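You operate a simulated robot arm through the tools that you are given. There is no shell and no other tool. Be economical: measure what you need, move in short steps, check, and stop when the job is done.

Carry out the task below with a simulated robot arm. There is one attempt and no reset: what you move stays moved.

JOB
Shut and latch the inlet, then vent the casing and drain it down.
Fine: vent and drain open; wait till the water gauge is in the yellow.

Only the result counts: the job must be done as asked and must still hold three seconds after the hand-in. Knocking over, shifting, dropping, spilling or breaking anything else fails it.

ROBOT AND FRAMES
A 7-joint arm with a two-finger parallel gripper, fixed in place. Base frame: the origin is at the foot of the arm, x ahead of it, y to its left, z up. Lengths are in mm, angles in degrees, forces in N, time in s.
Its first joint turns from -166.0 to 166.0 degrees. Payload 4.4 kg.
The TCP is the grasp point between the finger pads, 23 mm short of the fingertips. In the tool frame z runs along the fingers and y along their closing line. The gripper opens to 94 mm. The fingers are 38 mm wide and 10 mm thick; the gripper's body (54 by 96 mm) begins 39 mm behind the TCP.
Orientation is that of the tool frame in the base frame, as [roll, pitch, yaw] about the fixed x, y, z axes, in that order (R = Rz(yaw) Ry(pitch) Rx(roll)). With the fingers straight down and closing along the base's y, the tool's x points along the base's -x, its y along +y and its z along -z.

CONTROLS
- The arm moves only by the tool nudge_tool. Its argument "motion" is a list of rows, each an object (a shift or turn left out is 0, a gripper value left out holds the last) with "travel": the shift along the tool's x, y, z in mm, a list of three; "rotation": the turn, a rotation vector about the tool's x, y, z in degrees, a list of three. In form: [{"travel": [tx, ty, tz], "rotation": [wx, wy, wz]}, ...]. A call has 1 to 12 rows; each row shifts and turns the commanded pose from where the row before left it, along the tool's axes as they then stand. "jaw" is the gripper command, from -1 (fully open) to 1 (shut), values between in proportion, set as the call begins (left out, the last holds). A row lasts 0.2 s, in which the tool goes at most 50 mm and 8.6 degrees; a call with a longer step from one row to the next is refused whole, and so is a gripper value outside its range. A pose out of reach is approached as far as the arm can. The call stops where the force on the tool passes 90 N (or 10 N more than at its start, if that is more) or the arm is blocked; 0.2 s more then pass. The fingers move at their own pace (about 72 mm/s each) and stop on an object; they squeeze with about 23 N. The grip force told is the motor's: it shows also when the fingers shut on nothing. Time passes only in rows, and 0.2 s behind the last, so rows that do not move let the fingers close. The reply holds the time, the measured pose of the TCP, the force on the tool along the base axes, the opening and the grip force, in the units named above and with some noise, and new pictures: "pictures" is both (left out), scene, wrist or none.
- Cameras (640 x 400 px; columns grow to the right, rows downward): "scene" is fixed at [48.3, -650.7, 1440.1]; the picture's right is [0.44, -0.90, 0.00], its down [-0.53, -0.26, -0.81] and it looks along [0.73, 0.35, -0.58] (base axes); focal length 342 px, centre (320, 200). "wrist" rides on the gripper at [87, 16, -74] in the tool frame; the picture's right is [-0.18, 0.98, 0.00], its down [-0.58, -0.11, -0.81] and it looks along [-0.79, -0.15, 0.59] (tool axes); focal length 243 px, centre (320, 200). There is no depth. A picture from a camera that has moved, and an enlarged one, comes with that camera's place and axes in the base frame and with its lens.
- zoom(camera, box): a new picture of the part [left, top, right, bottom] of that camera's present view, enlarged. The clock stands still meanwhile.
- sign_off(): hands the job in; it is judged then, once.

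Work in short steps. Places have to be worked out from the pictures, the camera data and where the tool is seen: move nearer, look again, correct. Check each grasp and each placing, and mend what went wrong. You have 120 turns and 170 pictures in all, those below and enlarged ones among them. Open the gripper and draw the arm clear of the work before you hand the job in, unless the task says otherwise; then end with one line.

The tools are called after ">>>" by a JSON object that holds its "name" and its "arguments". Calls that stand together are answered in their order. nudge_tool: Moves the arm, as the interface text tells. Its arguments: {"type":"object","properties":{"motion":{"type":"array","items":{"type":"object","properties":{"travel":{"type":"array","items":{"type":"number"}},"rotation":{"type":"array","items":{"type":"number"}}}}},"jaw":{"type":"number"},"pictures":{"type":"string","enum":["both","scene","wrist","none"]}},"required":["motion"]} The other tools are called the same way: zoom (camera, box) takes an enlarged picture of a part of a camera's view; sign_off () hands the job in.

At the start:

```text
time_s: 0.0
ee_pos: [606.1, 56.1, 1181.5]
tcp_rot: [179.9, 0.0, 180.0]
wrist_force: [0.3, 0.2, 0.3]
opening: 93.9
grip_force: 0.1
```

scene: 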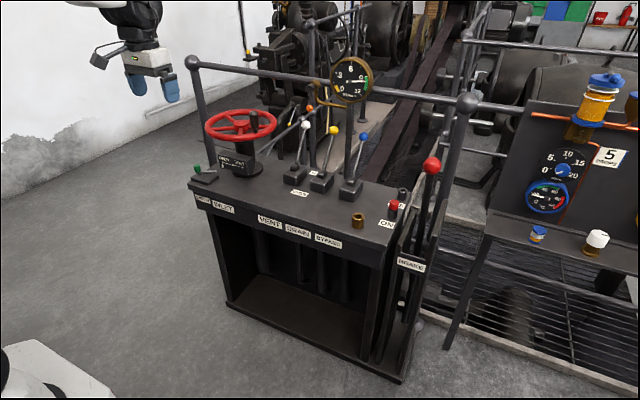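
wrist: 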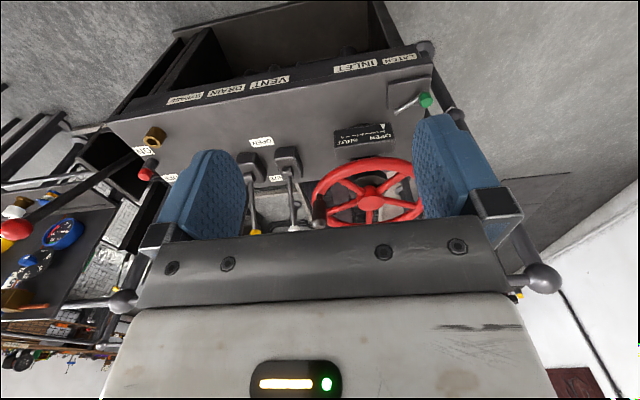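

I'll enlarge the desk and gauges to read the labels first.

>>> {"name": "zoom", "arguments": {"camera": "scene", "box": [180, 90, 300, 220]}}

>>> {"name": "zoom", "arguments": {"camera": "scene", "box": [270, 90, 400, 260]}}

>>> {"name": "zoom", "arguments": {"camera": "scene", "box": [320, 50, 390, 110]}}

>>> {"name": "zoom", "arguments": {"camera": "scene", "box": [500, 60, 640, 260]}}

>>> {"name": "zoom", "arguments": {"camera": "wrist", "box": [220, 40, 460, 240]}}

```text
3.08 times, centred on (240, 155) of scene
camera zoom: at [48.3, -650.7, 1440.1], right [0.44, -0.9, 0.0], down [-0.53, -0.26, -0.81], along [0.73, 0.35, -0.58], focal length 1051 px, centre (566, 338)
```

zoom: 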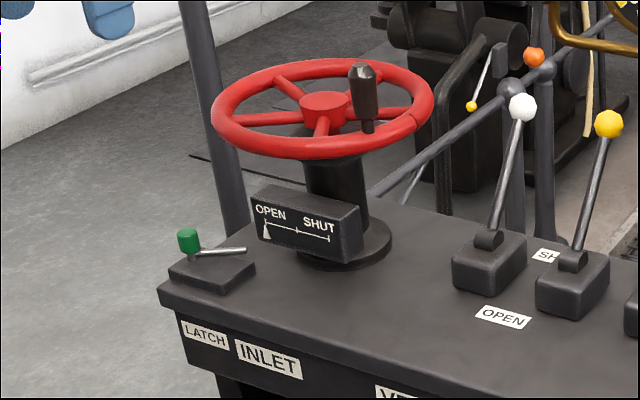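

```text
2.35 times, centred on (335, 175) of scene
camera zoom: at [48.3, -650.7, 1440.1], right [0.44, -0.9, 0.0], down [-0.53, -0.26, -0.81], along [0.73, 0.35, -0.58], focal length 804 px, centre (285, 259)
```

zoom: 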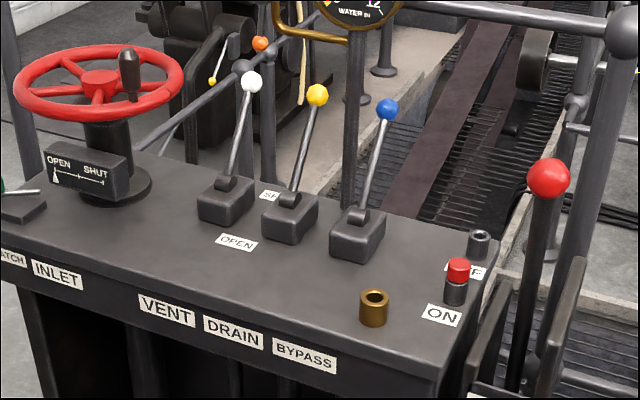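

```text
6.67 times, centred on (355, 80) of scene
camera zoom: at [48.3, -650.7, 1440.1], right [0.44, -0.9, 0.0], down [-0.53, -0.26, -0.81], along [0.73, 0.35, -0.58], focal length 2277 px, centre (87, 1000)
```

zoom: 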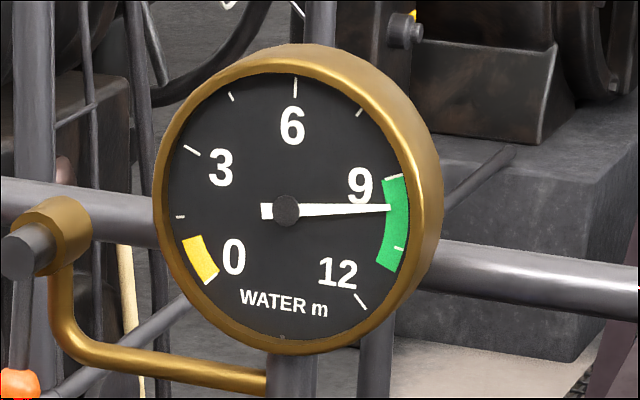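

```text
2.00 times, centred on (570, 160) of scene
camera zoom: at [48.3, -650.7, 1440.1], right [0.44, -0.9, 0.0], down [-0.53, -0.26, -0.81], along [0.73, 0.35, -0.58], focal length 683 px, centre (-180, 280)
```

zoom: 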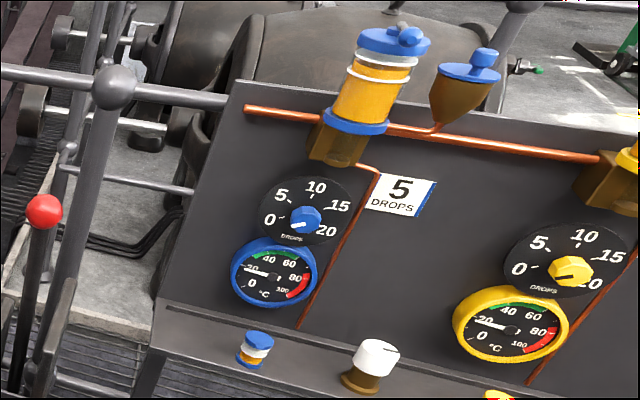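

```text
2.00 times, centred on (340, 140) of wrist
camera zoom: at [521.2, 70.8, 1254.9], right [0.18, 0.98, 0.0], down [0.58, -0.11, 0.81], along [0.79, -0.15, -0.59], focal length 485 px, centre (280, 320)
```

zoom: 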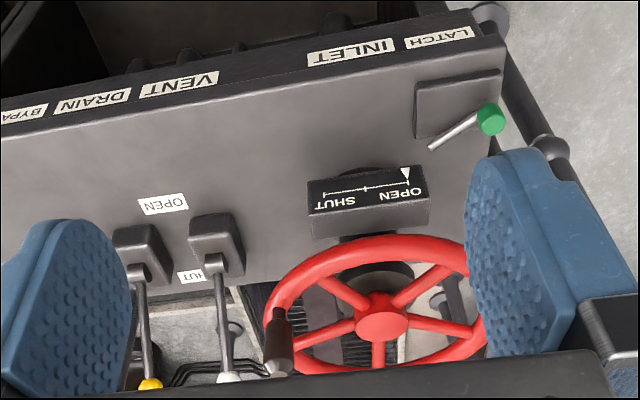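

Labels read: the wheel pointer is at OPEN, the latch is green, and vent (white) and drain (yellow) levers lean to the SHUT side. Triangulation puts the wheel hub at about (959,101,941), the crank handle top at about (898,-5,1032) and the white knob at about (1070,-99,935). I'll move above the crank handle with the jaws along its tangent.

>>> {"name": "nudge_tool", "arguments": {"motion": [{"travel": [-41.7, -8.7, 8.7]}, {"travel": [-41.7, -8.7, 8.7]}, {"travel": [-41.7, -8.7, 8.7]}, {"travel": [-41.7, -8.7, 8.7]}, {"travel": [-41.7, -8.7, 8.7]}, {"travel": [-41.7, -8.7, 8.7]}, {"travel": [-41.7, -8.7, 8.7]}], "pictures": "none"}}

>>> {"name": "nudge_tool", "arguments": {"motion": [{"rotation": [0, 0, -8.57]}, {"rotation": [0, 0, -8.57]}, {"rotation": [0, 0, -8.57]}, {"rotation": [0, 0, -8.57]}, {"rotation": [0, 0, -8.57]}, {"rotation": [0, 0, -8.57]}, {"rotation": [0, 0, -8.57]}]}}

```text
time_s: 1.6
ee_pos: [899.1, -6.8, 1117.6]
tcp_rot: [180.0, 0.1, -179.9]
wrist_force: [-0.1, -0.4, 0.7]
opening: 94.0
grip_force: 0.1
```

```text
time_s: 3.2
ee_pos: [897.7, -5.7, 1119.7]
tcp_rot: [-179.9, 0.0, -119.9]
wrist_force: [-0.3, -0.1, 0.2]
opening: 94.0
grip_force: 0.0
camera wrist: at [842.8, -73.3, 1193.6], right [-0.76, 0.65, 0.0], down [0.38, 0.45, 0.81], along [0.52, 0.61, -0.59], focal length 243 px, centre (320, 200)
```

scene: 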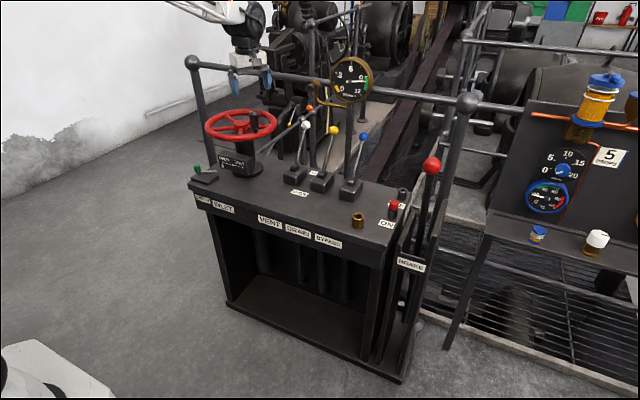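
wrist: 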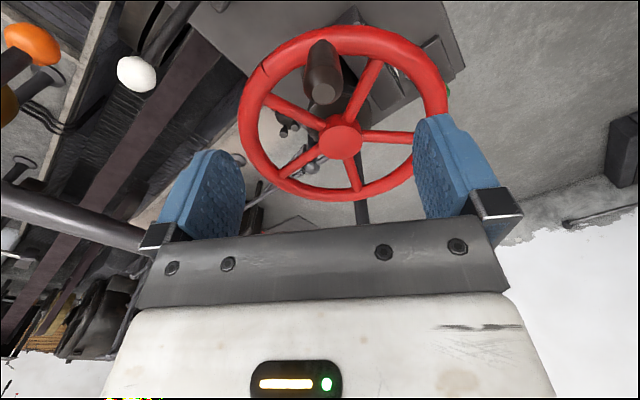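

The handle sits at about (900,-3), directly below the tool. I'll descend over it and close.

>>> {"name": "nudge_tool", "arguments": {"motion": [{"travel": [0, 0, 37]}, {"travel": [0, 0, 37]}, {"travel": [0, 0, 36]}, {}]}}

```text
time_s: 4.2
ee_pos: [897.2, -6.1, 1008.7]
tcp_rot: [-179.9, 0.0, -120.1]
wrist_force: [0.7, 0.0, 0.2]
opening: 94.1
grip_force: 0.0
camera wrist: at [841.3, -72.8, 1082.7], right [-0.76, 0.65, 0.0], down [0.38, 0.45, 0.81], along [0.53, 0.61, -0.59], focal length 243 px, centre (320, 200)
```

scene: 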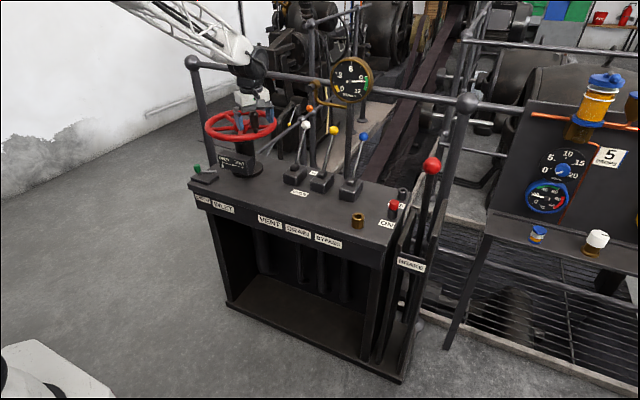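
wrist: 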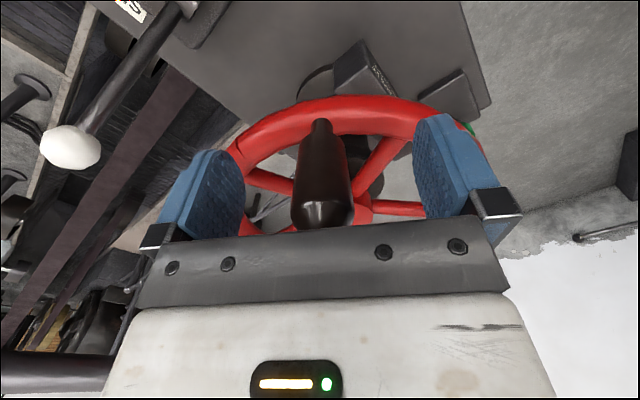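

The handle is centred between the fingers, so I'll close the jaws.

>>> {"name": "nudge_tool", "arguments": {"motion": [{}, {}, {}, {}], "jaw": 1, "pictures": "wrist"}}

```text
time_s: 5.2
ee_pos: [897.7, -5.0, 1008.7]
tcp_rot: [-180.0, 0.0, -120.0]
wrist_force: [-4.5, 1.2, 0.9]
opening: 29.8
grip_force: 44.9
camera wrist: at [841.2, -72.7, 1082.8], right [-0.76, 0.65, 0.0], down [0.38, 0.45, 0.81], along [0.53, 0.61, -0.59], focal length 243 px, centre (320, 200)
```

wrist: 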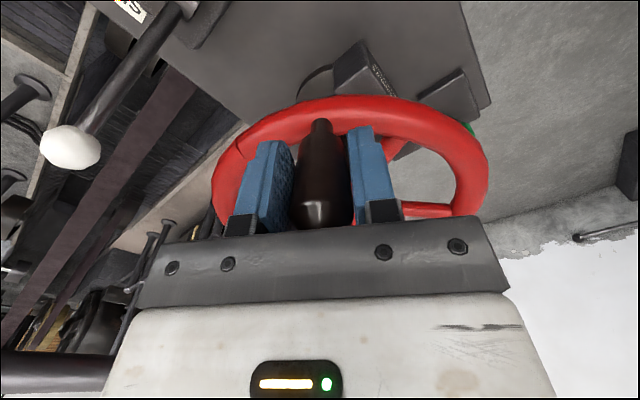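

The handle is gripped. I'll try a small clockwise arc and check the forces.

>>> {"name": "nudge_tool", "arguments": {"motion": [{"travel": [-1.33, 17.9, 0], "rotation": [0, 0, 8.5]}, {"travel": [-1.33, 17.9, 0], "rotation": [0, 0, 8.5]}, {"travel": [-1.33, 17.9, 0], "rotation": [0, 0, 8.5]}], "pictures": "scene"}}

>>> {"name": "zoom", "arguments": {"camera": "scene", "box": [190, 80, 290, 190]}}

```text
time_s: 6.0
ee_pos: [857.3, 30.8, 1007.9]
tcp_rot: [179.9, 0.0, -145.6]
wrist_force: [-20.6, -18.1, -11.2]
opening: 29.9
grip_force: 45.1
```

scene: 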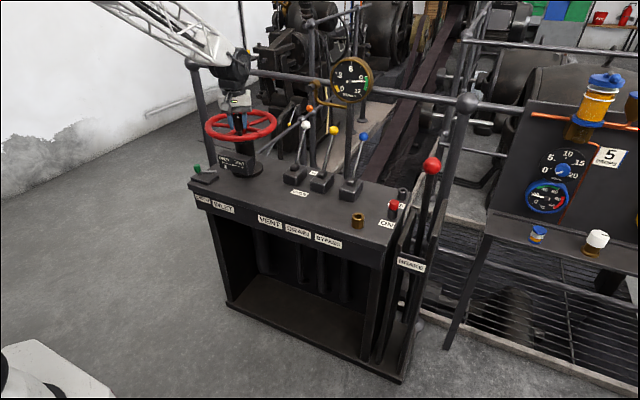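

```text
3.64 times, centred on (240, 135) of scene
camera zoom: at [48.3, -650.7, 1440.1], right [0.44, -0.9, 0.0], down [-0.53, -0.26, -0.81], along [0.73, 0.35, -0.58], focal length 1242 px, centre (611, 436)
```

zoom: 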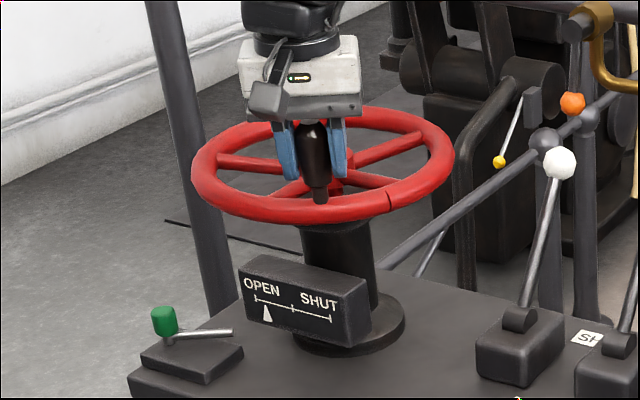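

The pointer moved about a sixth of its scale for 25°, so about 160° in total should do it. I'll continue the arc.

>>> {"name": "nudge_tool", "arguments": {"motion": [{"travel": [-1.33, 17.9, 0], "rotation": [0, 0, 8.5]}, {"travel": [-1.33, 17.9, 0], "rotation": [0, 0, 8.5]}, {"travel": [-1.33, 17.9, 0], "rotation": [0, 0, 8.5]}, {"travel": [-1.33, 17.9, 0], "rotation": [0, 0, 8.5]}, {"travel": [-1.33, 17.9, 0], "rotation": [0, 0, 8.5]}, {"travel": [-1.33, 17.9, 0], "rotation": [0, 0, 8.5]}], "pictures": "none"}}

>>> {"name": "zoom", "arguments": {"camera": "scene", "box": [190, 80, 290, 190]}}

```text
time_s: 7.4
ee_pos: [841.7, 134.3, 1008.2]
tcp_rot: [180.0, 0.0, 163.4]
wrist_force: [-25.1, 6.0, -23.2]
opening: 29.9
grip_force: 44.5
```

```text
3.64 times, centred on (240, 135) of scene
camera zoom: at [48.3, -650.7, 1440.1], right [0.44, -0.9, 0.0], down [-0.53, -0.26, -0.81], along [0.73, 0.35, -0.58], focal length 1242 px, centre (611, 436)
```

zoom: 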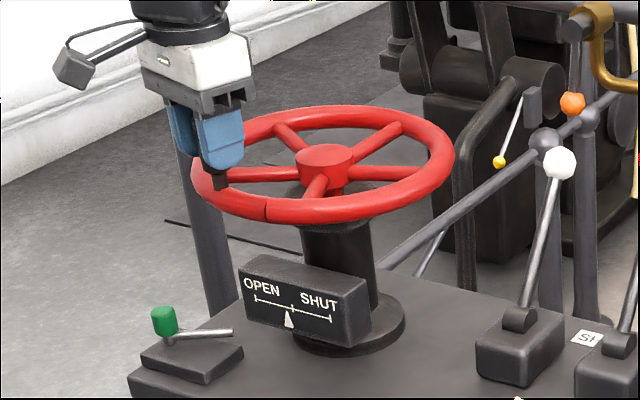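

The pointer is near mid-scale and the radius is holding at about 122 mm. I'll continue.

>>> {"name": "nudge_tool", "arguments": {"motion": [{"travel": [-1.33, 17.9, 0], "rotation": [0, 0, 8.5]}, {"travel": [-1.33, 17.9, 0], "rotation": [0, 0, 8.5]}, {"travel": [-1.33, 17.9, 0], "rotation": [0, 0, 8.5]}, {"travel": [-1.33, 17.9, 0], "rotation": [0, 0, 8.5]}, {"travel": [-1.33, 17.9, 0], "rotation": [0, 0, 8.5]}, {"travel": [-1.33, 17.9, 0], "rotation": [0, 0, 8.5]}], "pictures": "none"}}

>>> {"name": "zoom", "arguments": {"camera": "scene", "box": [190, 80, 290, 190]}}

```text
time_s: 8.8
ee_pos: [912.4, 210.5, 1010.1]
tcp_rot: [-179.9, 0.0, 112.4]
wrist_force: [10.7, -33.8, -20.1]
opening: 29.9
grip_force: 44.9
```

```text
3.64 times, centred on (240, 135) of scene
camera zoom: at [48.3, -650.7, 1440.1], right [0.44, -0.9, 0.0], down [-0.53, -0.26, -0.81], along [0.73, 0.35, -0.58], focal length 1242 px, centre (611, 436)
```

zoom: 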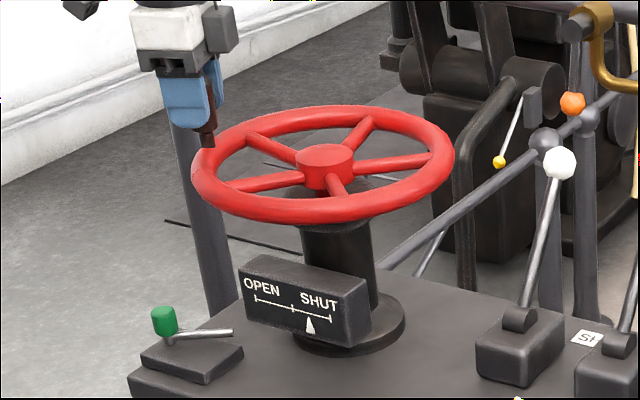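

The pointer has about 45° to go. I'll do five more steps.

>>> {"name": "nudge_tool", "arguments": {"motion": [{"travel": [-1.33, 17.9, 0], "rotation": [0, 0, 8.5]}, {"travel": [-1.33, 17.9, 0], "rotation": [0, 0, 8.5]}, {"travel": [-1.33, 17.9, 0], "rotation": [0, 0, 8.5]}, {"travel": [-1.33, 17.9, 0], "rotation": [0, 0, 8.5]}, {"travel": [-1.33, 17.9, 0], "rotation": [0, 0, 8.5]}], "pictures": "none"}}

>>> {"name": "zoom", "arguments": {"camera": "scene", "box": [190, 80, 290, 190]}}

```text
time_s: 10.0
ee_pos: [999.3, 213.9, 1012.0]
tcp_rot: [179.9, 0.0, 69.8]
wrist_force: [-16.8, -34.0, 13.1]
opening: 30.0
grip_force: 45.2
```

```text
3.64 times, centred on (240, 135) of scene
camera zoom: at [48.3, -650.7, 1440.1], right [0.44, -0.9, 0.0], down [-0.53, -0.26, -0.81], along [0.73, 0.35, -0.58], focal length 1242 px, centre (611, 436)
```

zoom: 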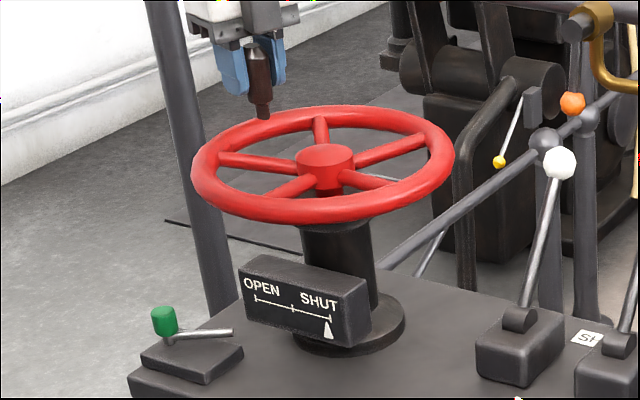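

The pointer is almost on SHUT. I'll push a little further to seat it against the stop.

>>> {"name": "nudge_tool", "arguments": {"motion": [{"travel": [-0.7, 12, 0], "rotation": [0, 0, 6]}, {"travel": [-0.7, 12, 0], "rotation": [0, 0, 6]}], "pictures": "none"}}

>>> {"name": "zoom", "arguments": {"camera": "scene", "box": [215, 130, 270, 180]}}

```text
time_s: 10.6
ee_pos: [1015.2, 208.2, 1009.7]
tcp_rot: [-179.7, 0.2, 59.6]
wrist_force: [-41.6, 2.8, 14.2]
opening: 29.6
grip_force: 44.8
stopped in row 2: the force on the tool passed its limit (the readings are from after the stop); the commanded pose is now the measured one
```

```text
8.00 times, centred on (242, 155) of scene
camera zoom: at [48.3, -650.7, 1440.1], right [0.44, -0.9, 0.0], down [-0.53, -0.26, -0.81], along [0.73, 0.35, -0.58], focal length 2732 px, centre (940, 560)
```

zoom: 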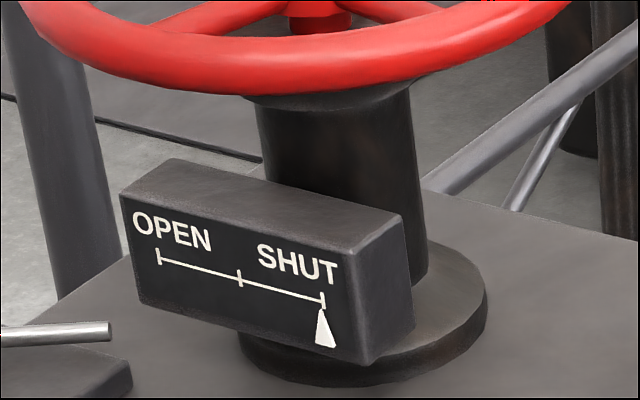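

The wheel is hard against its stop with the pointer on SHUT. I'll release, rise and back off towards the latch.

>>> {"name": "nudge_tool", "arguments": {"motion": [{}, {}, {}, {"travel": [0, 0, -40]}, {"travel": [0, 0, -40]}, {"travel": [0, 0, -40]}], "jaw": -1, "pictures": "none"}}

>>> {"name": "zoom", "arguments": {"camera": "scene", "box": [185, 100, 275, 200]}}

```text
time_s: 12.0
ee_pos: [1018.8, 206.4, 1128.5]
tcp_rot: [-179.6, 0.2, 59.6]
wrist_force: [0.6, 0.5, -1.4]
opening: 94.1
grip_force: 0.2
```

```text
4.00 times, centred on (230, 150) of scene
camera zoom: at [48.3, -650.7, 1440.1], right [0.44, -0.9, 0.0], down [-0.53, -0.26, -0.81], along [0.73, 0.35, -0.58], focal length 1366 px, centre (680, 400)
```

zoom: 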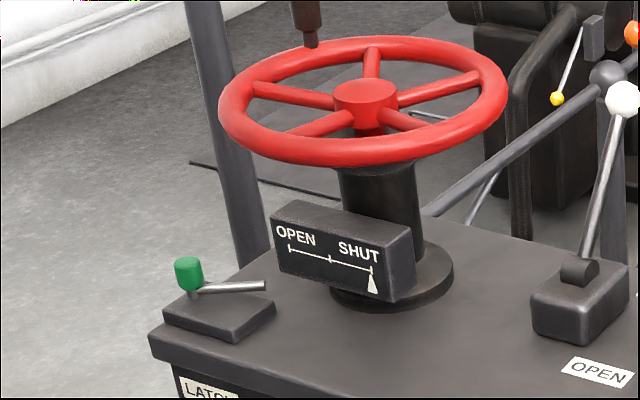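

The wheel stays SHUT. I'll rotate and move to the latch corner for a closer look, with the camera on the outward side.

>>> {"name": "nudge_tool", "arguments": {"motion": [{"rotation": [0, 0, -8.5]}, {"rotation": [0, 0, -8.5]}, {"rotation": [0, 0, -8.5]}, {"rotation": [0, 0, -8.5]}, {"rotation": [0, 0, -8.5]}, {"rotation": [0, 0, -8.5]}, {"rotation": [0, 0, -8.5]}, {"rotation": [0, 0, -8.5]}, {"rotation": [0, 0, -8.4]}], "pictures": "none"}}

>>> {"name": "nudge_tool", "arguments": {"motion": [{"travel": [38.3, -23.4, 0]}, {"travel": [38.3, -23.4, 0]}, {"travel": [38.3, -23.4, 0]}, {"travel": [38.3, -23.4, 0]}, {"travel": [38.3, -23.4, 0]}, {"travel": [0, 0, 40]}, {"travel": [0, 0, 40]}, {"travel": [0, 0, 40]}, {"travel": [0, 0, 40]}]}}

>>> {"name": "zoom", "arguments": {"camera": "wrist", "box": [180, 0, 460, 200]}}

```text
time_s: 14.0
ee_pos: [1017.6, 207.3, 1129.9]
tcp_rot: [-179.8, -0.3, 136.1]
wrist_force: [0.5, 0.2, 0.0]
opening: 94.1
grip_force: 0.0
```

```text
time_s: 16.0
ee_pos: [797.6, 257.3, 970.7]
tcp_rot: [-179.9, -0.2, 136.0]
wrist_force: [0.5, -0.1, -0.7]
opening: 94.0
grip_force: 0.1
camera wrist: at [749.1, 328.1, 1045.3], right [0.82, 0.58, 0.0], down [0.35, -0.48, 0.8], along [0.46, -0.66, -0.59], focal length 243 px, centre (320, 200)
```

scene: 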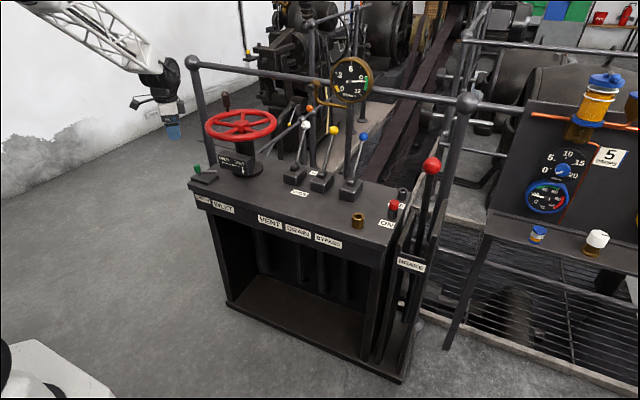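
wrist: 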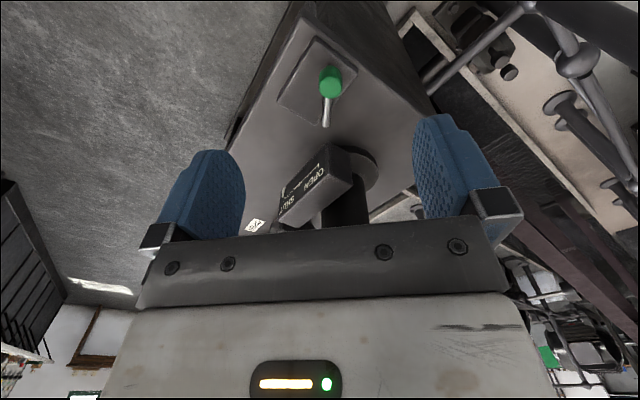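

```text
2.00 times, centred on (320, 100) of wrist
camera zoom: at [749.1, 328.1, 1045.3], right [0.82, 0.58, 0.0], down [0.35, -0.48, 0.8], along [0.46, -0.66, -0.59], focal length 485 px, centre (320, 400)
```

zoom: 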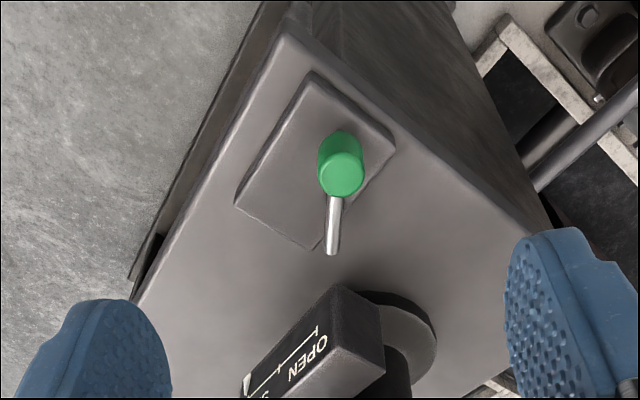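

>>> {"name": "zoom", "arguments": {"camera": "scene", "box": [188, 155, 228, 195]}}

>>> {"name": "zoom", "arguments": {"camera": "wrist", "box": [270, 30, 380, 140]}}

```text
10.00 times, centred on (208, 175) of scene
camera zoom: at [48.3, -650.7, 1440.1], right [0.44, -0.9, 0.0], down [-0.53, -0.26, -0.81], along [0.73, 0.35, -0.58], focal length 3416 px, centre (1440, 450)
```

zoom: 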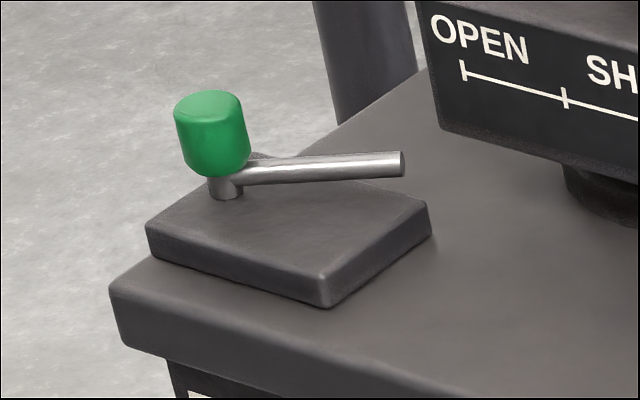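

```text
3.64 times, centred on (325, 85) of wrist
camera zoom: at [749.1, 328.1, 1045.3], right [0.82, 0.58, 0.0], down [0.35, -0.48, 0.8], along [0.46, -0.66, -0.59], focal length 882 px, centre (302, 618)
```

zoom: 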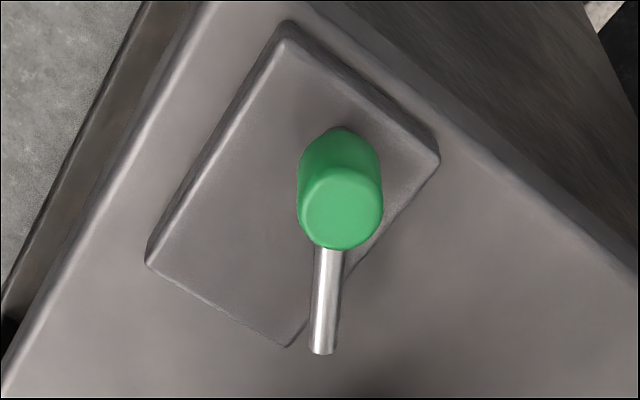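

The latch is a vertical post at about (829,229) with a green knob on top (z≈790–815) and a bar pointing towards −y/+x. I'll tilt 25° so the body leans away from the wheel rim, then hover short of the knob.

>>> {"name": "nudge_tool", "arguments": {"motion": [{"rotation": [0, -8.33, 0]}, {"rotation": [0, -8.33, 0]}, {"rotation": [0, -8.34, 0]}, {"travel": [11, 0.4, 32.8]}, {"travel": [11, 0.4, 32.8]}, {"travel": [11, 0.4, 32.8]}]}}

>>> {"name": "zoom", "arguments": {"camera": "wrist", "box": [180, 60, 460, 250]}}

```text
time_s: 17.4
ee_pos: [805.6, 250.5, 865.2]
tcp_rot: [-180.0, 24.8, 136.1]
wrist_force: [0.2, -0.2, -0.1]
opening: 94.0
grip_force: 0.0
camera wrist: at [739.5, 337.5, 896.0], right [0.8, 0.59, 0.08], down [0.06, -0.21, 0.98], along [0.59, -0.78, -0.2], focal length 243 px, centre (320, 200)
```

scene: 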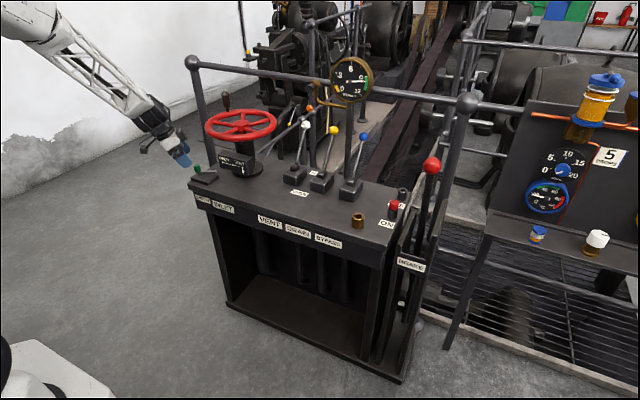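
wrist: 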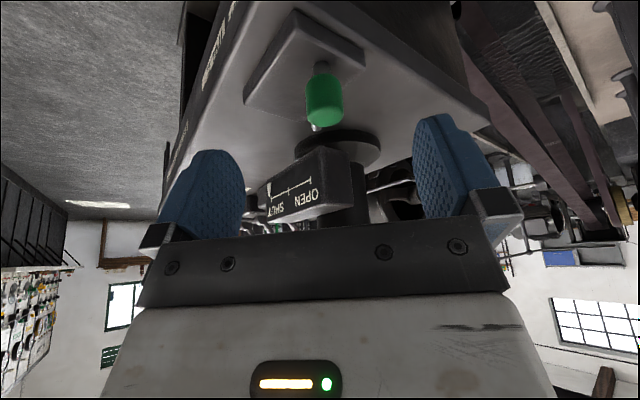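

```text
2.11 times, centred on (320, 155) of wrist
camera zoom: at [739.5, 337.5, 896.0], right [0.8, 0.59, 0.08], down [0.06, -0.21, 0.98], along [0.59, -0.78, -0.2], focal length 511 px, centre (320, 295)
```

zoom: 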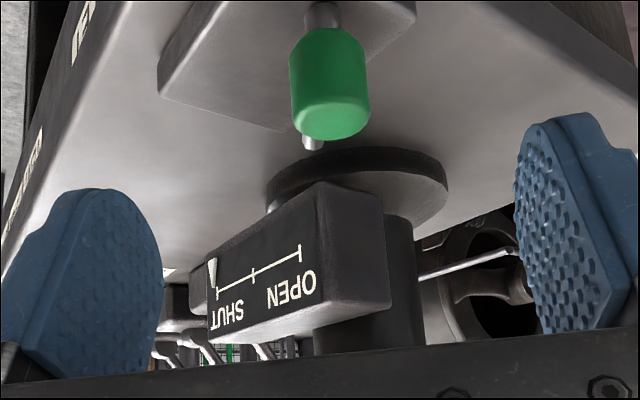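

The knob is centred between the pads, so I'll advance 57 mm along the tool and check.

>>> {"name": "nudge_tool", "arguments": {"motion": [{"travel": [0, 0, 20]}, {"travel": [0, 0, 20]}, {"travel": [0, 0, 17]}, {}], "pictures": "wrist"}}

>>> {"name": "zoom", "arguments": {"camera": "scene", "box": [180, 120, 260, 200]}}

```text
time_s: 18.4
ee_pos: [822.2, 233.0, 815.5]
tcp_rot: [-179.8, 24.7, 136.2]
wrist_force: [-0.2, -0.5, -0.3]
opening: 94.2
grip_force: 0.0
camera wrist: at [756.1, 321.3, 846.3], right [0.8, 0.59, 0.07], down [0.06, -0.21, 0.98], along [0.59, -0.78, -0.21], focal length 243 px, centre (320, 200)
```

wrist: 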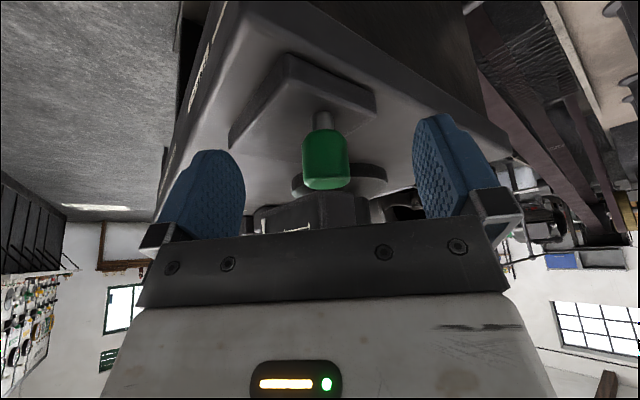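

```text
5.00 times, centred on (220, 160) of scene
camera zoom: at [48.3, -650.7, 1440.1], right [0.44, -0.9, 0.0], down [-0.53, -0.26, -0.81], along [0.73, 0.35, -0.58], focal length 1708 px, centre (820, 400)
```

zoom: 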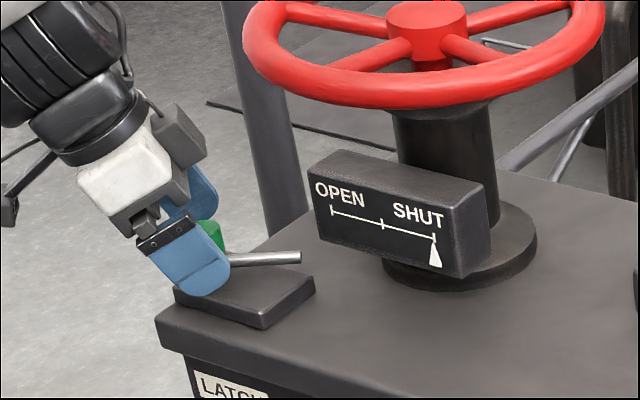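

The fingers bracket the knob. I'll close on it.

>>> {"name": "nudge_tool", "arguments": {"motion": [{}, {}, {}, {}], "jaw": 1, "pictures": "wrist"}}

>>> {"name": "zoom", "arguments": {"camera": "scene", "box": [180, 120, 260, 200]}}

```text
time_s: 19.4
ee_pos: [822.6, 233.3, 816.0]
tcp_rot: [-179.9, 24.8, 136.1]
wrist_force: [18.6, 0.2, -5.1]
opening: 22.7
grip_force: 44.7
camera wrist: at [756.6, 321.4, 846.7], right [0.8, 0.59, 0.07], down [0.06, -0.21, 0.98], along [0.59, -0.78, -0.21], focal length 243 px, centre (320, 200)
```

wrist: 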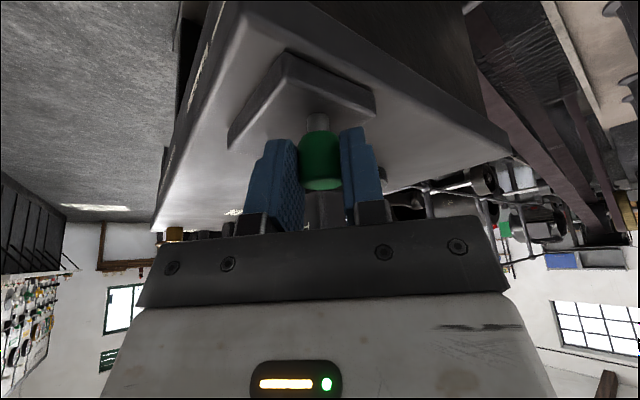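

```text
5.00 times, centred on (220, 160) of scene
camera zoom: at [48.3, -650.7, 1440.1], right [0.44, -0.9, 0.0], down [-0.53, -0.26, -0.81], along [0.73, 0.35, -0.58], focal length 1708 px, centre (820, 400)
```

zoom: 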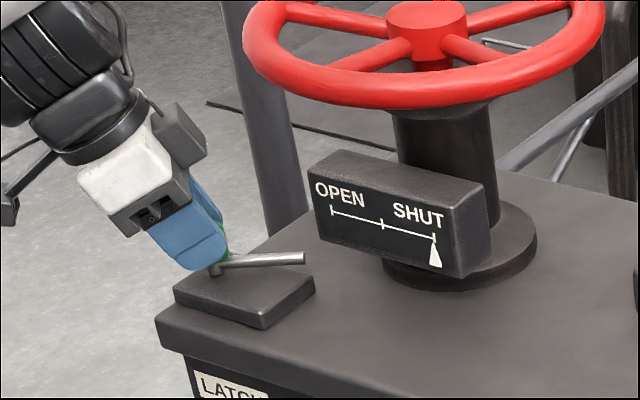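

It grips at 22.7 mm. I'll try a small clockwise twist (seen from above) about the vertical post axis and watch the bar.

>>> {"name": "nudge_tool", "arguments": {"motion": [{"travel": [0, 1.1, 0], "rotation": [3.57, 0, 7.7]}, {"travel": [0, 1.1, 0], "rotation": [3.57, 0, 7.7]}], "pictures": "none"}}

>>> {"name": "zoom", "arguments": {"camera": "scene", "box": [180, 120, 260, 200]}}

```text
time_s: 20.0
ee_pos: [824.6, 234.1, 815.7]
tcp_rot: [-179.8, 24.8, 119.0]
wrist_force: [6.9, -0.1, -1.3]
opening: 22.6
grip_force: 46.0
```

```text
5.00 times, centred on (220, 160) of scene
camera zoom: at [48.3, -650.7, 1440.1], right [0.44, -0.9, 0.0], down [-0.53, -0.26, -0.81], along [0.73, 0.35, -0.58], focal length 1708 px, centre (820, 400)
```

zoom: 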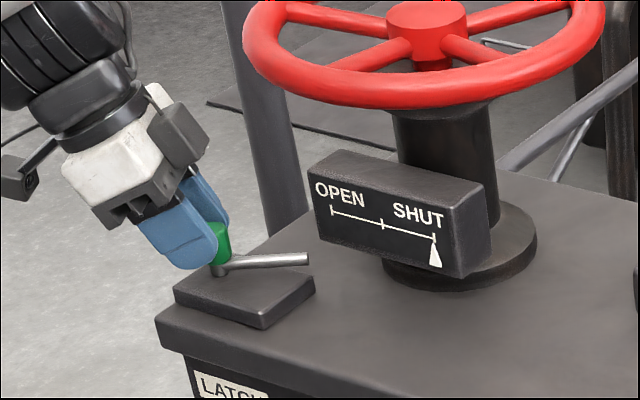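

>>> {"name": "zoom", "arguments": {"camera": "scene", "box": [188, 155, 228, 195]}}

>>> {"name": "zoom", "arguments": {"camera": "wrist", "box": [220, 40, 420, 240]}}

```text
10.00 times, centred on (208, 175) of scene
camera zoom: at [48.3, -650.7, 1440.1], right [0.44, -0.9, 0.0], down [-0.53, -0.26, -0.81], along [0.73, 0.35, -0.58], focal length 3416 px, centre (1440, 450)
```

zoom: 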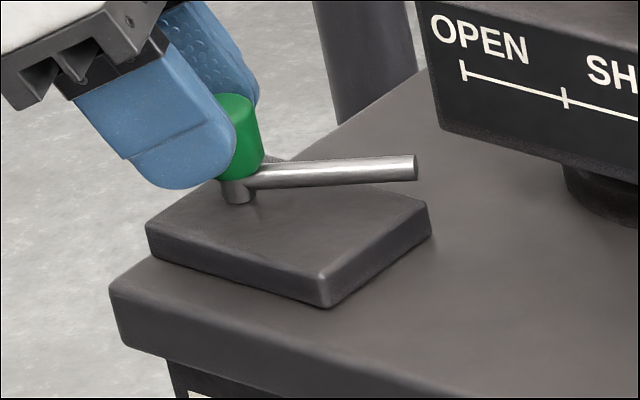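

```text
2.00 times, centred on (320, 140) of wrist
camera zoom: at [786.3, 338.6, 846.6], right [0.94, 0.33, 0.07], down [0.0, -0.22, 0.98], along [0.34, -0.92, -0.2], focal length 485 px, centre (320, 320)
```

zoom: 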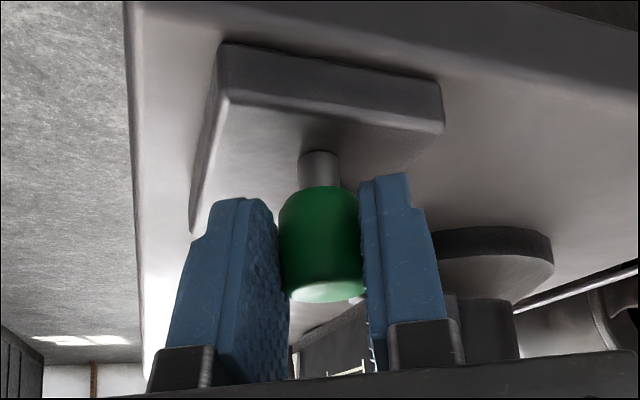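

The whole knob-and-bar has shifted about 5 mm along −y without turning, so this is a sliding bolt along the plate, not a turning latch. I'll slide it along −y in small steps.

>>> {"name": "nudge_tool", "arguments": {"motion": [{"travel": [-7.9, -4.85, 3.7]}, {"travel": [-7.9, -4.85, 3.7]}], "pictures": "none"}}

>>> {"name": "zoom", "arguments": {"camera": "scene", "box": [188, 155, 228, 195]}}

```text
time_s: 20.6
ee_pos: [824.2, 213.9, 816.4]
tcp_rot: [-179.8, 24.7, 119.0]
wrist_force: [4.2, 1.8, 2.2]
opening: 22.5
grip_force: 45.0
```

```text
10.00 times, centred on (208, 175) of scene
camera zoom: at [48.3, -650.7, 1440.1], right [0.44, -0.9, 0.0], down [-0.53, -0.26, -0.81], along [0.73, 0.35, -0.58], focal length 3416 px, centre (1440, 450)
```

zoom: 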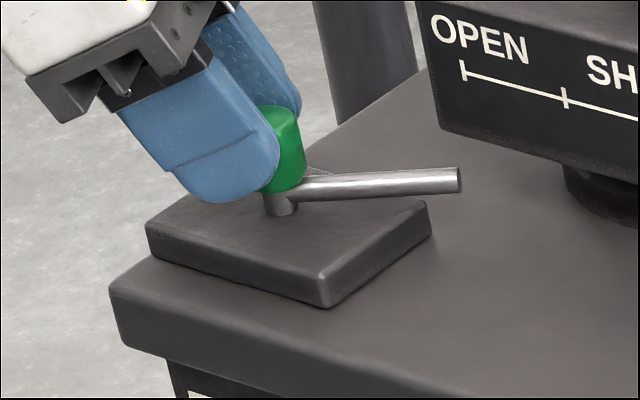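

It slides freely along −y, so I'll continue to the end stop.

>>> {"name": "nudge_tool", "arguments": {"motion": [{"travel": [-7.9, -4.85, 3.7]}, {"travel": [-7.9, -4.85, 3.7]}, {"travel": [-7.9, -4.85, 3.7]}], "pictures": "none"}}

>>> {"name": "zoom", "arguments": {"camera": "scene", "box": [180, 120, 260, 200]}}

```text
time_s: 21.4
ee_pos: [827.8, 191.2, 819.3]
tcp_rot: [179.4, 24.7, 119.0]
wrist_force: [24.7, 24.0, -16.1]
opening: 22.9
grip_force: 45.1
stopped in row 3: the force on the tool passed its limit (the readings are from after the stop); the commanded pose is now the measured one
```

```text
5.00 times, centred on (220, 160) of scene
camera zoom: at [48.3, -650.7, 1440.1], right [0.44, -0.9, 0.0], down [-0.53, -0.26, -0.81], along [0.73, 0.35, -0.58], focal length 1708 px, centre (820, 400)
```

zoom: 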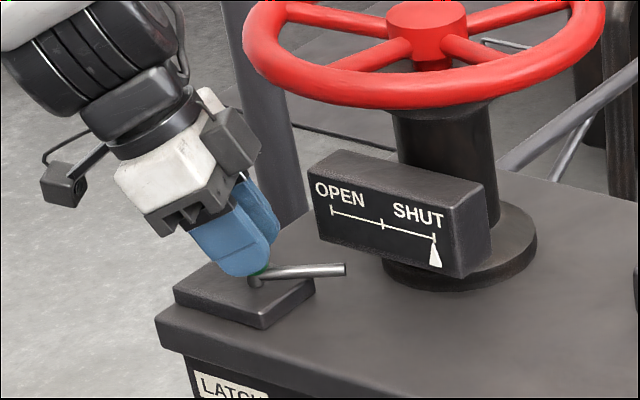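

It stopped after about 40 mm of travel, which matches the plate's length. I'll release, back off and inspect.

>>> {"name": "nudge_tool", "arguments": {"motion": [{}, {}, {}, {"travel": [0, 0, -30]}, {"travel": [0, 0, -30]}, {"travel": [0, 0, -30]}], "jaw": -1, "pictures": "wrist"}}

>>> {"name": "zoom", "arguments": {"camera": "scene", "box": [190, 145, 250, 195]}}

```text
time_s: 22.8
ee_pos: [809.2, 221.7, 900.1]
tcp_rot: [179.6, 24.7, 119.2]
wrist_force: [-0.2, 0.3, -0.1]
opening: 94.0
grip_force: 0.1
camera wrist: at [770.9, 325.4, 931.1], right [0.94, 0.33, 0.08], down [-0.01, -0.22, 0.97], along [0.34, -0.92, -0.21], focal length 243 px, centre (320, 200)
```

wrist: 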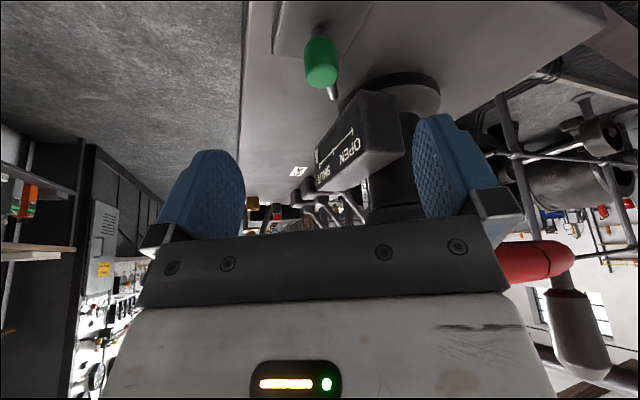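

```text
8.00 times, centred on (220, 170) of scene
camera zoom: at [48.3, -650.7, 1440.1], right [0.44, -0.9, 0.0], down [-0.53, -0.26, -0.81], along [0.73, 0.35, -0.58], focal length 2732 px, centre (1120, 440)
```

zoom: 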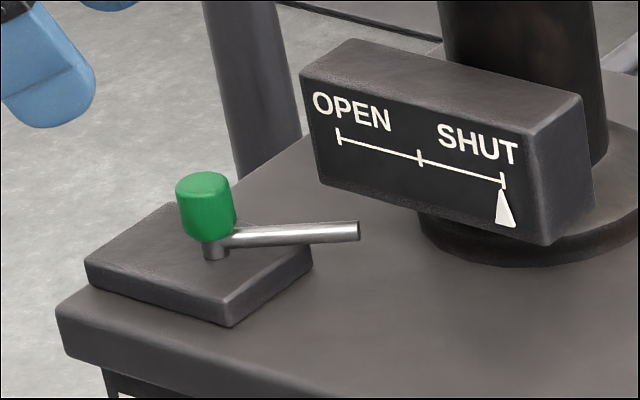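

>>> {"name": "zoom", "arguments": {"camera": "wrist", "box": [260, 0, 440, 110]}}

```text
3.56 times, centred on (350, 55) of wrist
camera zoom: at [770.9, 325.4, 931.1], right [0.94, 0.33, 0.08], down [-0.01, -0.22, 0.97], along [0.34, -0.92, -0.21], focal length 863 px, centre (213, 716)
```

zoom: 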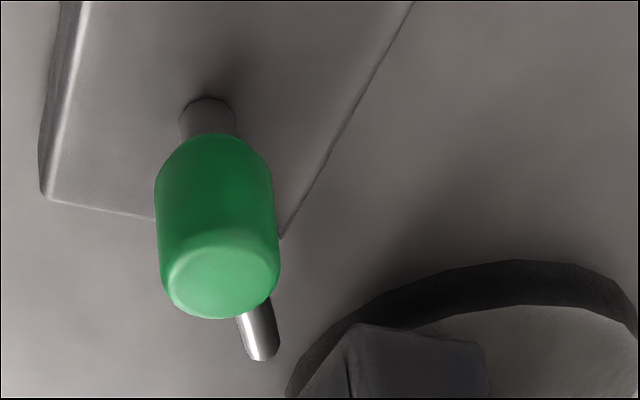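

The knob has slid from y≈229 to y≈191, the full stroke about the plate centre, and stays there, so the bolt is shot. Next are the levers: I'll retreat up, undo the tilt and yaw back to 180.

>>> {"name": "nudge_tool", "arguments": {"motion": [{"travel": [0, 0, -45]}, {"travel": [0, 0, -45]}, {"travel": [0, 0, -45]}, {"rotation": [0, 8.3, 0]}, {"rotation": [0, 8.3, 0]}, {"rotation": [0, 8.2, 0]}, {"travel": [0, 0, -45]}], "pictures": "none"}}

>>> {"name": "nudge_tool", "arguments": {"motion": [{"rotation": [0, 0, -8.6]}, {"rotation": [0, 0, -8.6]}, {"rotation": [0, 0, -8.6]}, {"rotation": [0, 0, -8.6]}, {"rotation": [0, 0, -8.6]}, {"rotation": [0, 0, -8.6]}, {"rotation": [0, 0, -8.6]}], "pictures": "none"}}

```text
time_s: 24.4
ee_pos: [778.8, 271.4, 1068.0]
tcp_rot: [179.6, 0.0, 119.2]
wrist_force: [0.7, -0.2, 0.4]
opening: 93.8
grip_force: 0.1
```

```text
time_s: 26.0
ee_pos: [779.5, 270.5, 1068.2]
tcp_rot: [179.9, 0.4, 179.5]
wrist_force: [0.2, 0.3, -1.2]
opening: 94.1
grip_force: 0.1
```

I'll move across to the levers and tilt outward to see them.

>>> {"name": "nudge_tool", "arguments": {"motion": [{"travel": [-6.3, -46.3, 0]}, {"travel": [-6.3, -46.3, 0]}, {"travel": [-6.3, -46.3, 0]}, {"travel": [-6.3, -46.3, 0]}, {"travel": [-6.3, -46.3, 0]}, {"travel": [-6.3, -46.3, 0]}, {"travel": [-6.3, -46.3, 0]}, {"travel": [-6.3, -46.3, 0]}], "pictures": "none"}}

>>> {"name": "nudge_tool", "arguments": {"motion": [{"rotation": [0, -8.6, 0]}, {"rotation": [0, -8.6, 0]}, {"rotation": [0, -8.6, 0]}, {"rotation": [0, -8.6, 0]}]}}

```text
time_s: 27.8
ee_pos: [826.4, -101.6, 1068.7]
tcp_rot: [179.9, 0.3, 179.5]
wrist_force: [-0.5, 0.0, 0.2]
opening: 94.0
grip_force: 0.0
```

```text
time_s: 28.8
ee_pos: [826.7, -100.0, 1067.1]
tcp_rot: [179.7, 34.8, 179.4]
wrist_force: [-0.3, 0.5, -0.8]
opening: 94.0
grip_force: 0.0
camera wrist: at [714.6, -83.4, 1078.9], right [0.16, 0.98, 0.11], down [0.02, -0.11, 0.99], along [0.99, -0.16, -0.03], focal length 243 px, centre (320, 200)
```

scene: 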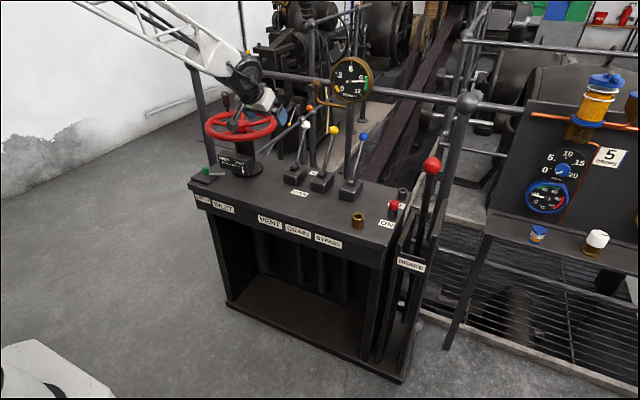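
wrist: 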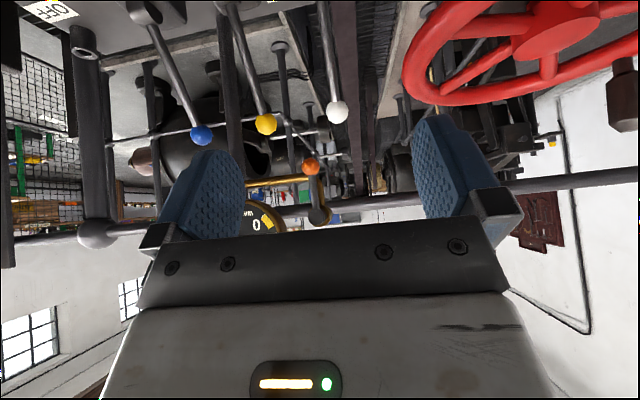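

White knob ≈ (1067,-100,942), yellow ≈ (1067,-211,942). An orange ball at about (1021,-141,1025) lies near my path, so I'll take a closer look.

>>> {"name": "zoom", "arguments": {"camera": "wrist", "box": [180, 60, 420, 240]}}

>>> {"name": "zoom", "arguments": {"camera": "scene", "box": [270, 60, 380, 170]}}

```text
2.22 times, centred on (300, 150) of wrist
camera zoom: at [714.6, -83.4, 1078.9], right [0.16, 0.98, 0.11], down [0.02, -0.11, 0.99], along [0.99, -0.16, -0.03], focal length 539 px, centre (364, 311)
```

zoom: 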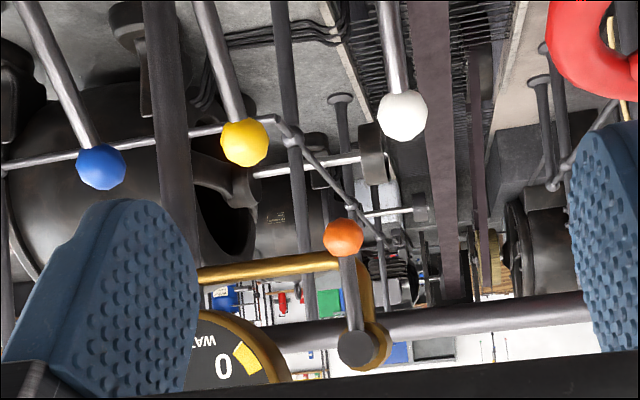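

```text
3.64 times, centred on (325, 115) of scene
camera zoom: at [48.3, -650.7, 1440.1], right [0.44, -0.9, 0.0], down [-0.53, -0.26, -0.81], along [0.73, 0.35, -0.58], focal length 1242 px, centre (302, 509)
```

zoom: 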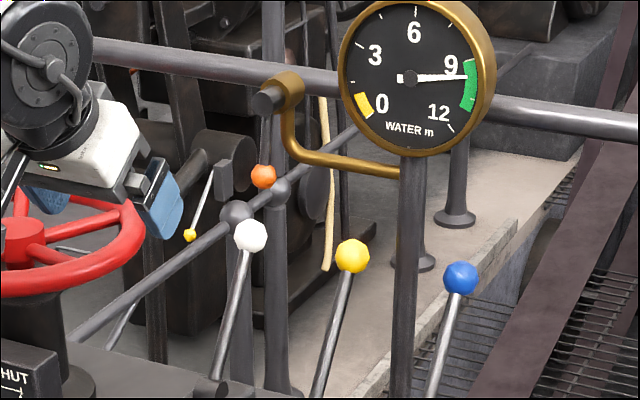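

The orange ball is a gauge-cock lever hanging down to z≈1012, so I must pass beneath it. I'll tilt further to about 63° from vertical, narrow the jaw to 60 mm, and look before approaching the white knob along the tool axis.

>>> {"name": "nudge_tool", "arguments": {"motion": [{"rotation": [0, -7, 0]}, {"rotation": [0, -7, 0]}, {"rotation": [0, -7, 0]}, {"rotation": [0, -7, 0]}, {"travel": [0, 0, 30]}, {"travel": [0, 0, 30]}, {"travel": [0, 0, 30]}], "jaw": -0.28}}

>>> {"name": "zoom", "arguments": {"camera": "scene", "box": [230, 60, 350, 190]}}

```text
time_s: 30.4
ee_pos: [908.6, -100.6, 1026.8]
tcp_rot: [179.5, 62.8, 179.0]
wrist_force: [0.0, -0.3, 0.4]
opening: 60.5
grip_force: 0.1
camera wrist: at [803.2, -83.1, 984.5], right [0.09, 0.98, 0.17], down [-0.45, -0.11, 0.88], along [0.89, -0.16, 0.43], focal length 243 px, centre (320, 200)
```

scene: 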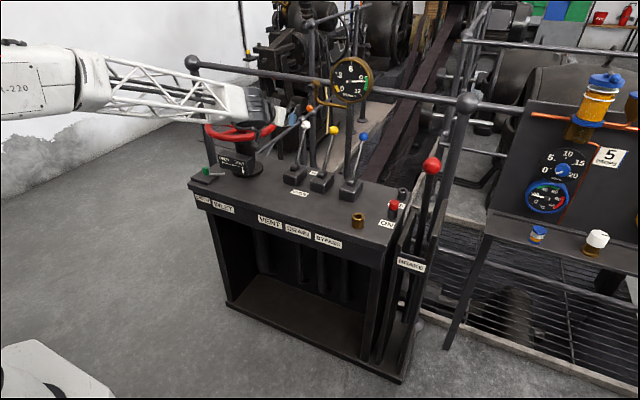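
wrist: 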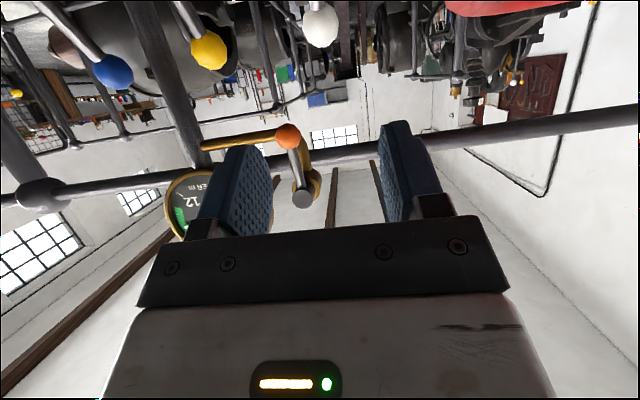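

```text
3.08 times, centred on (290, 125) of scene
camera zoom: at [48.3, -650.7, 1440.1], right [0.44, -0.9, 0.0], down [-0.53, -0.26, -0.81], along [0.73, 0.35, -0.58], focal length 1051 px, centre (412, 431)
```

zoom: 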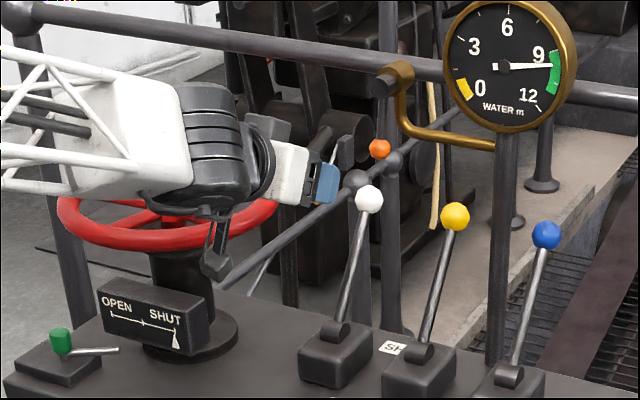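

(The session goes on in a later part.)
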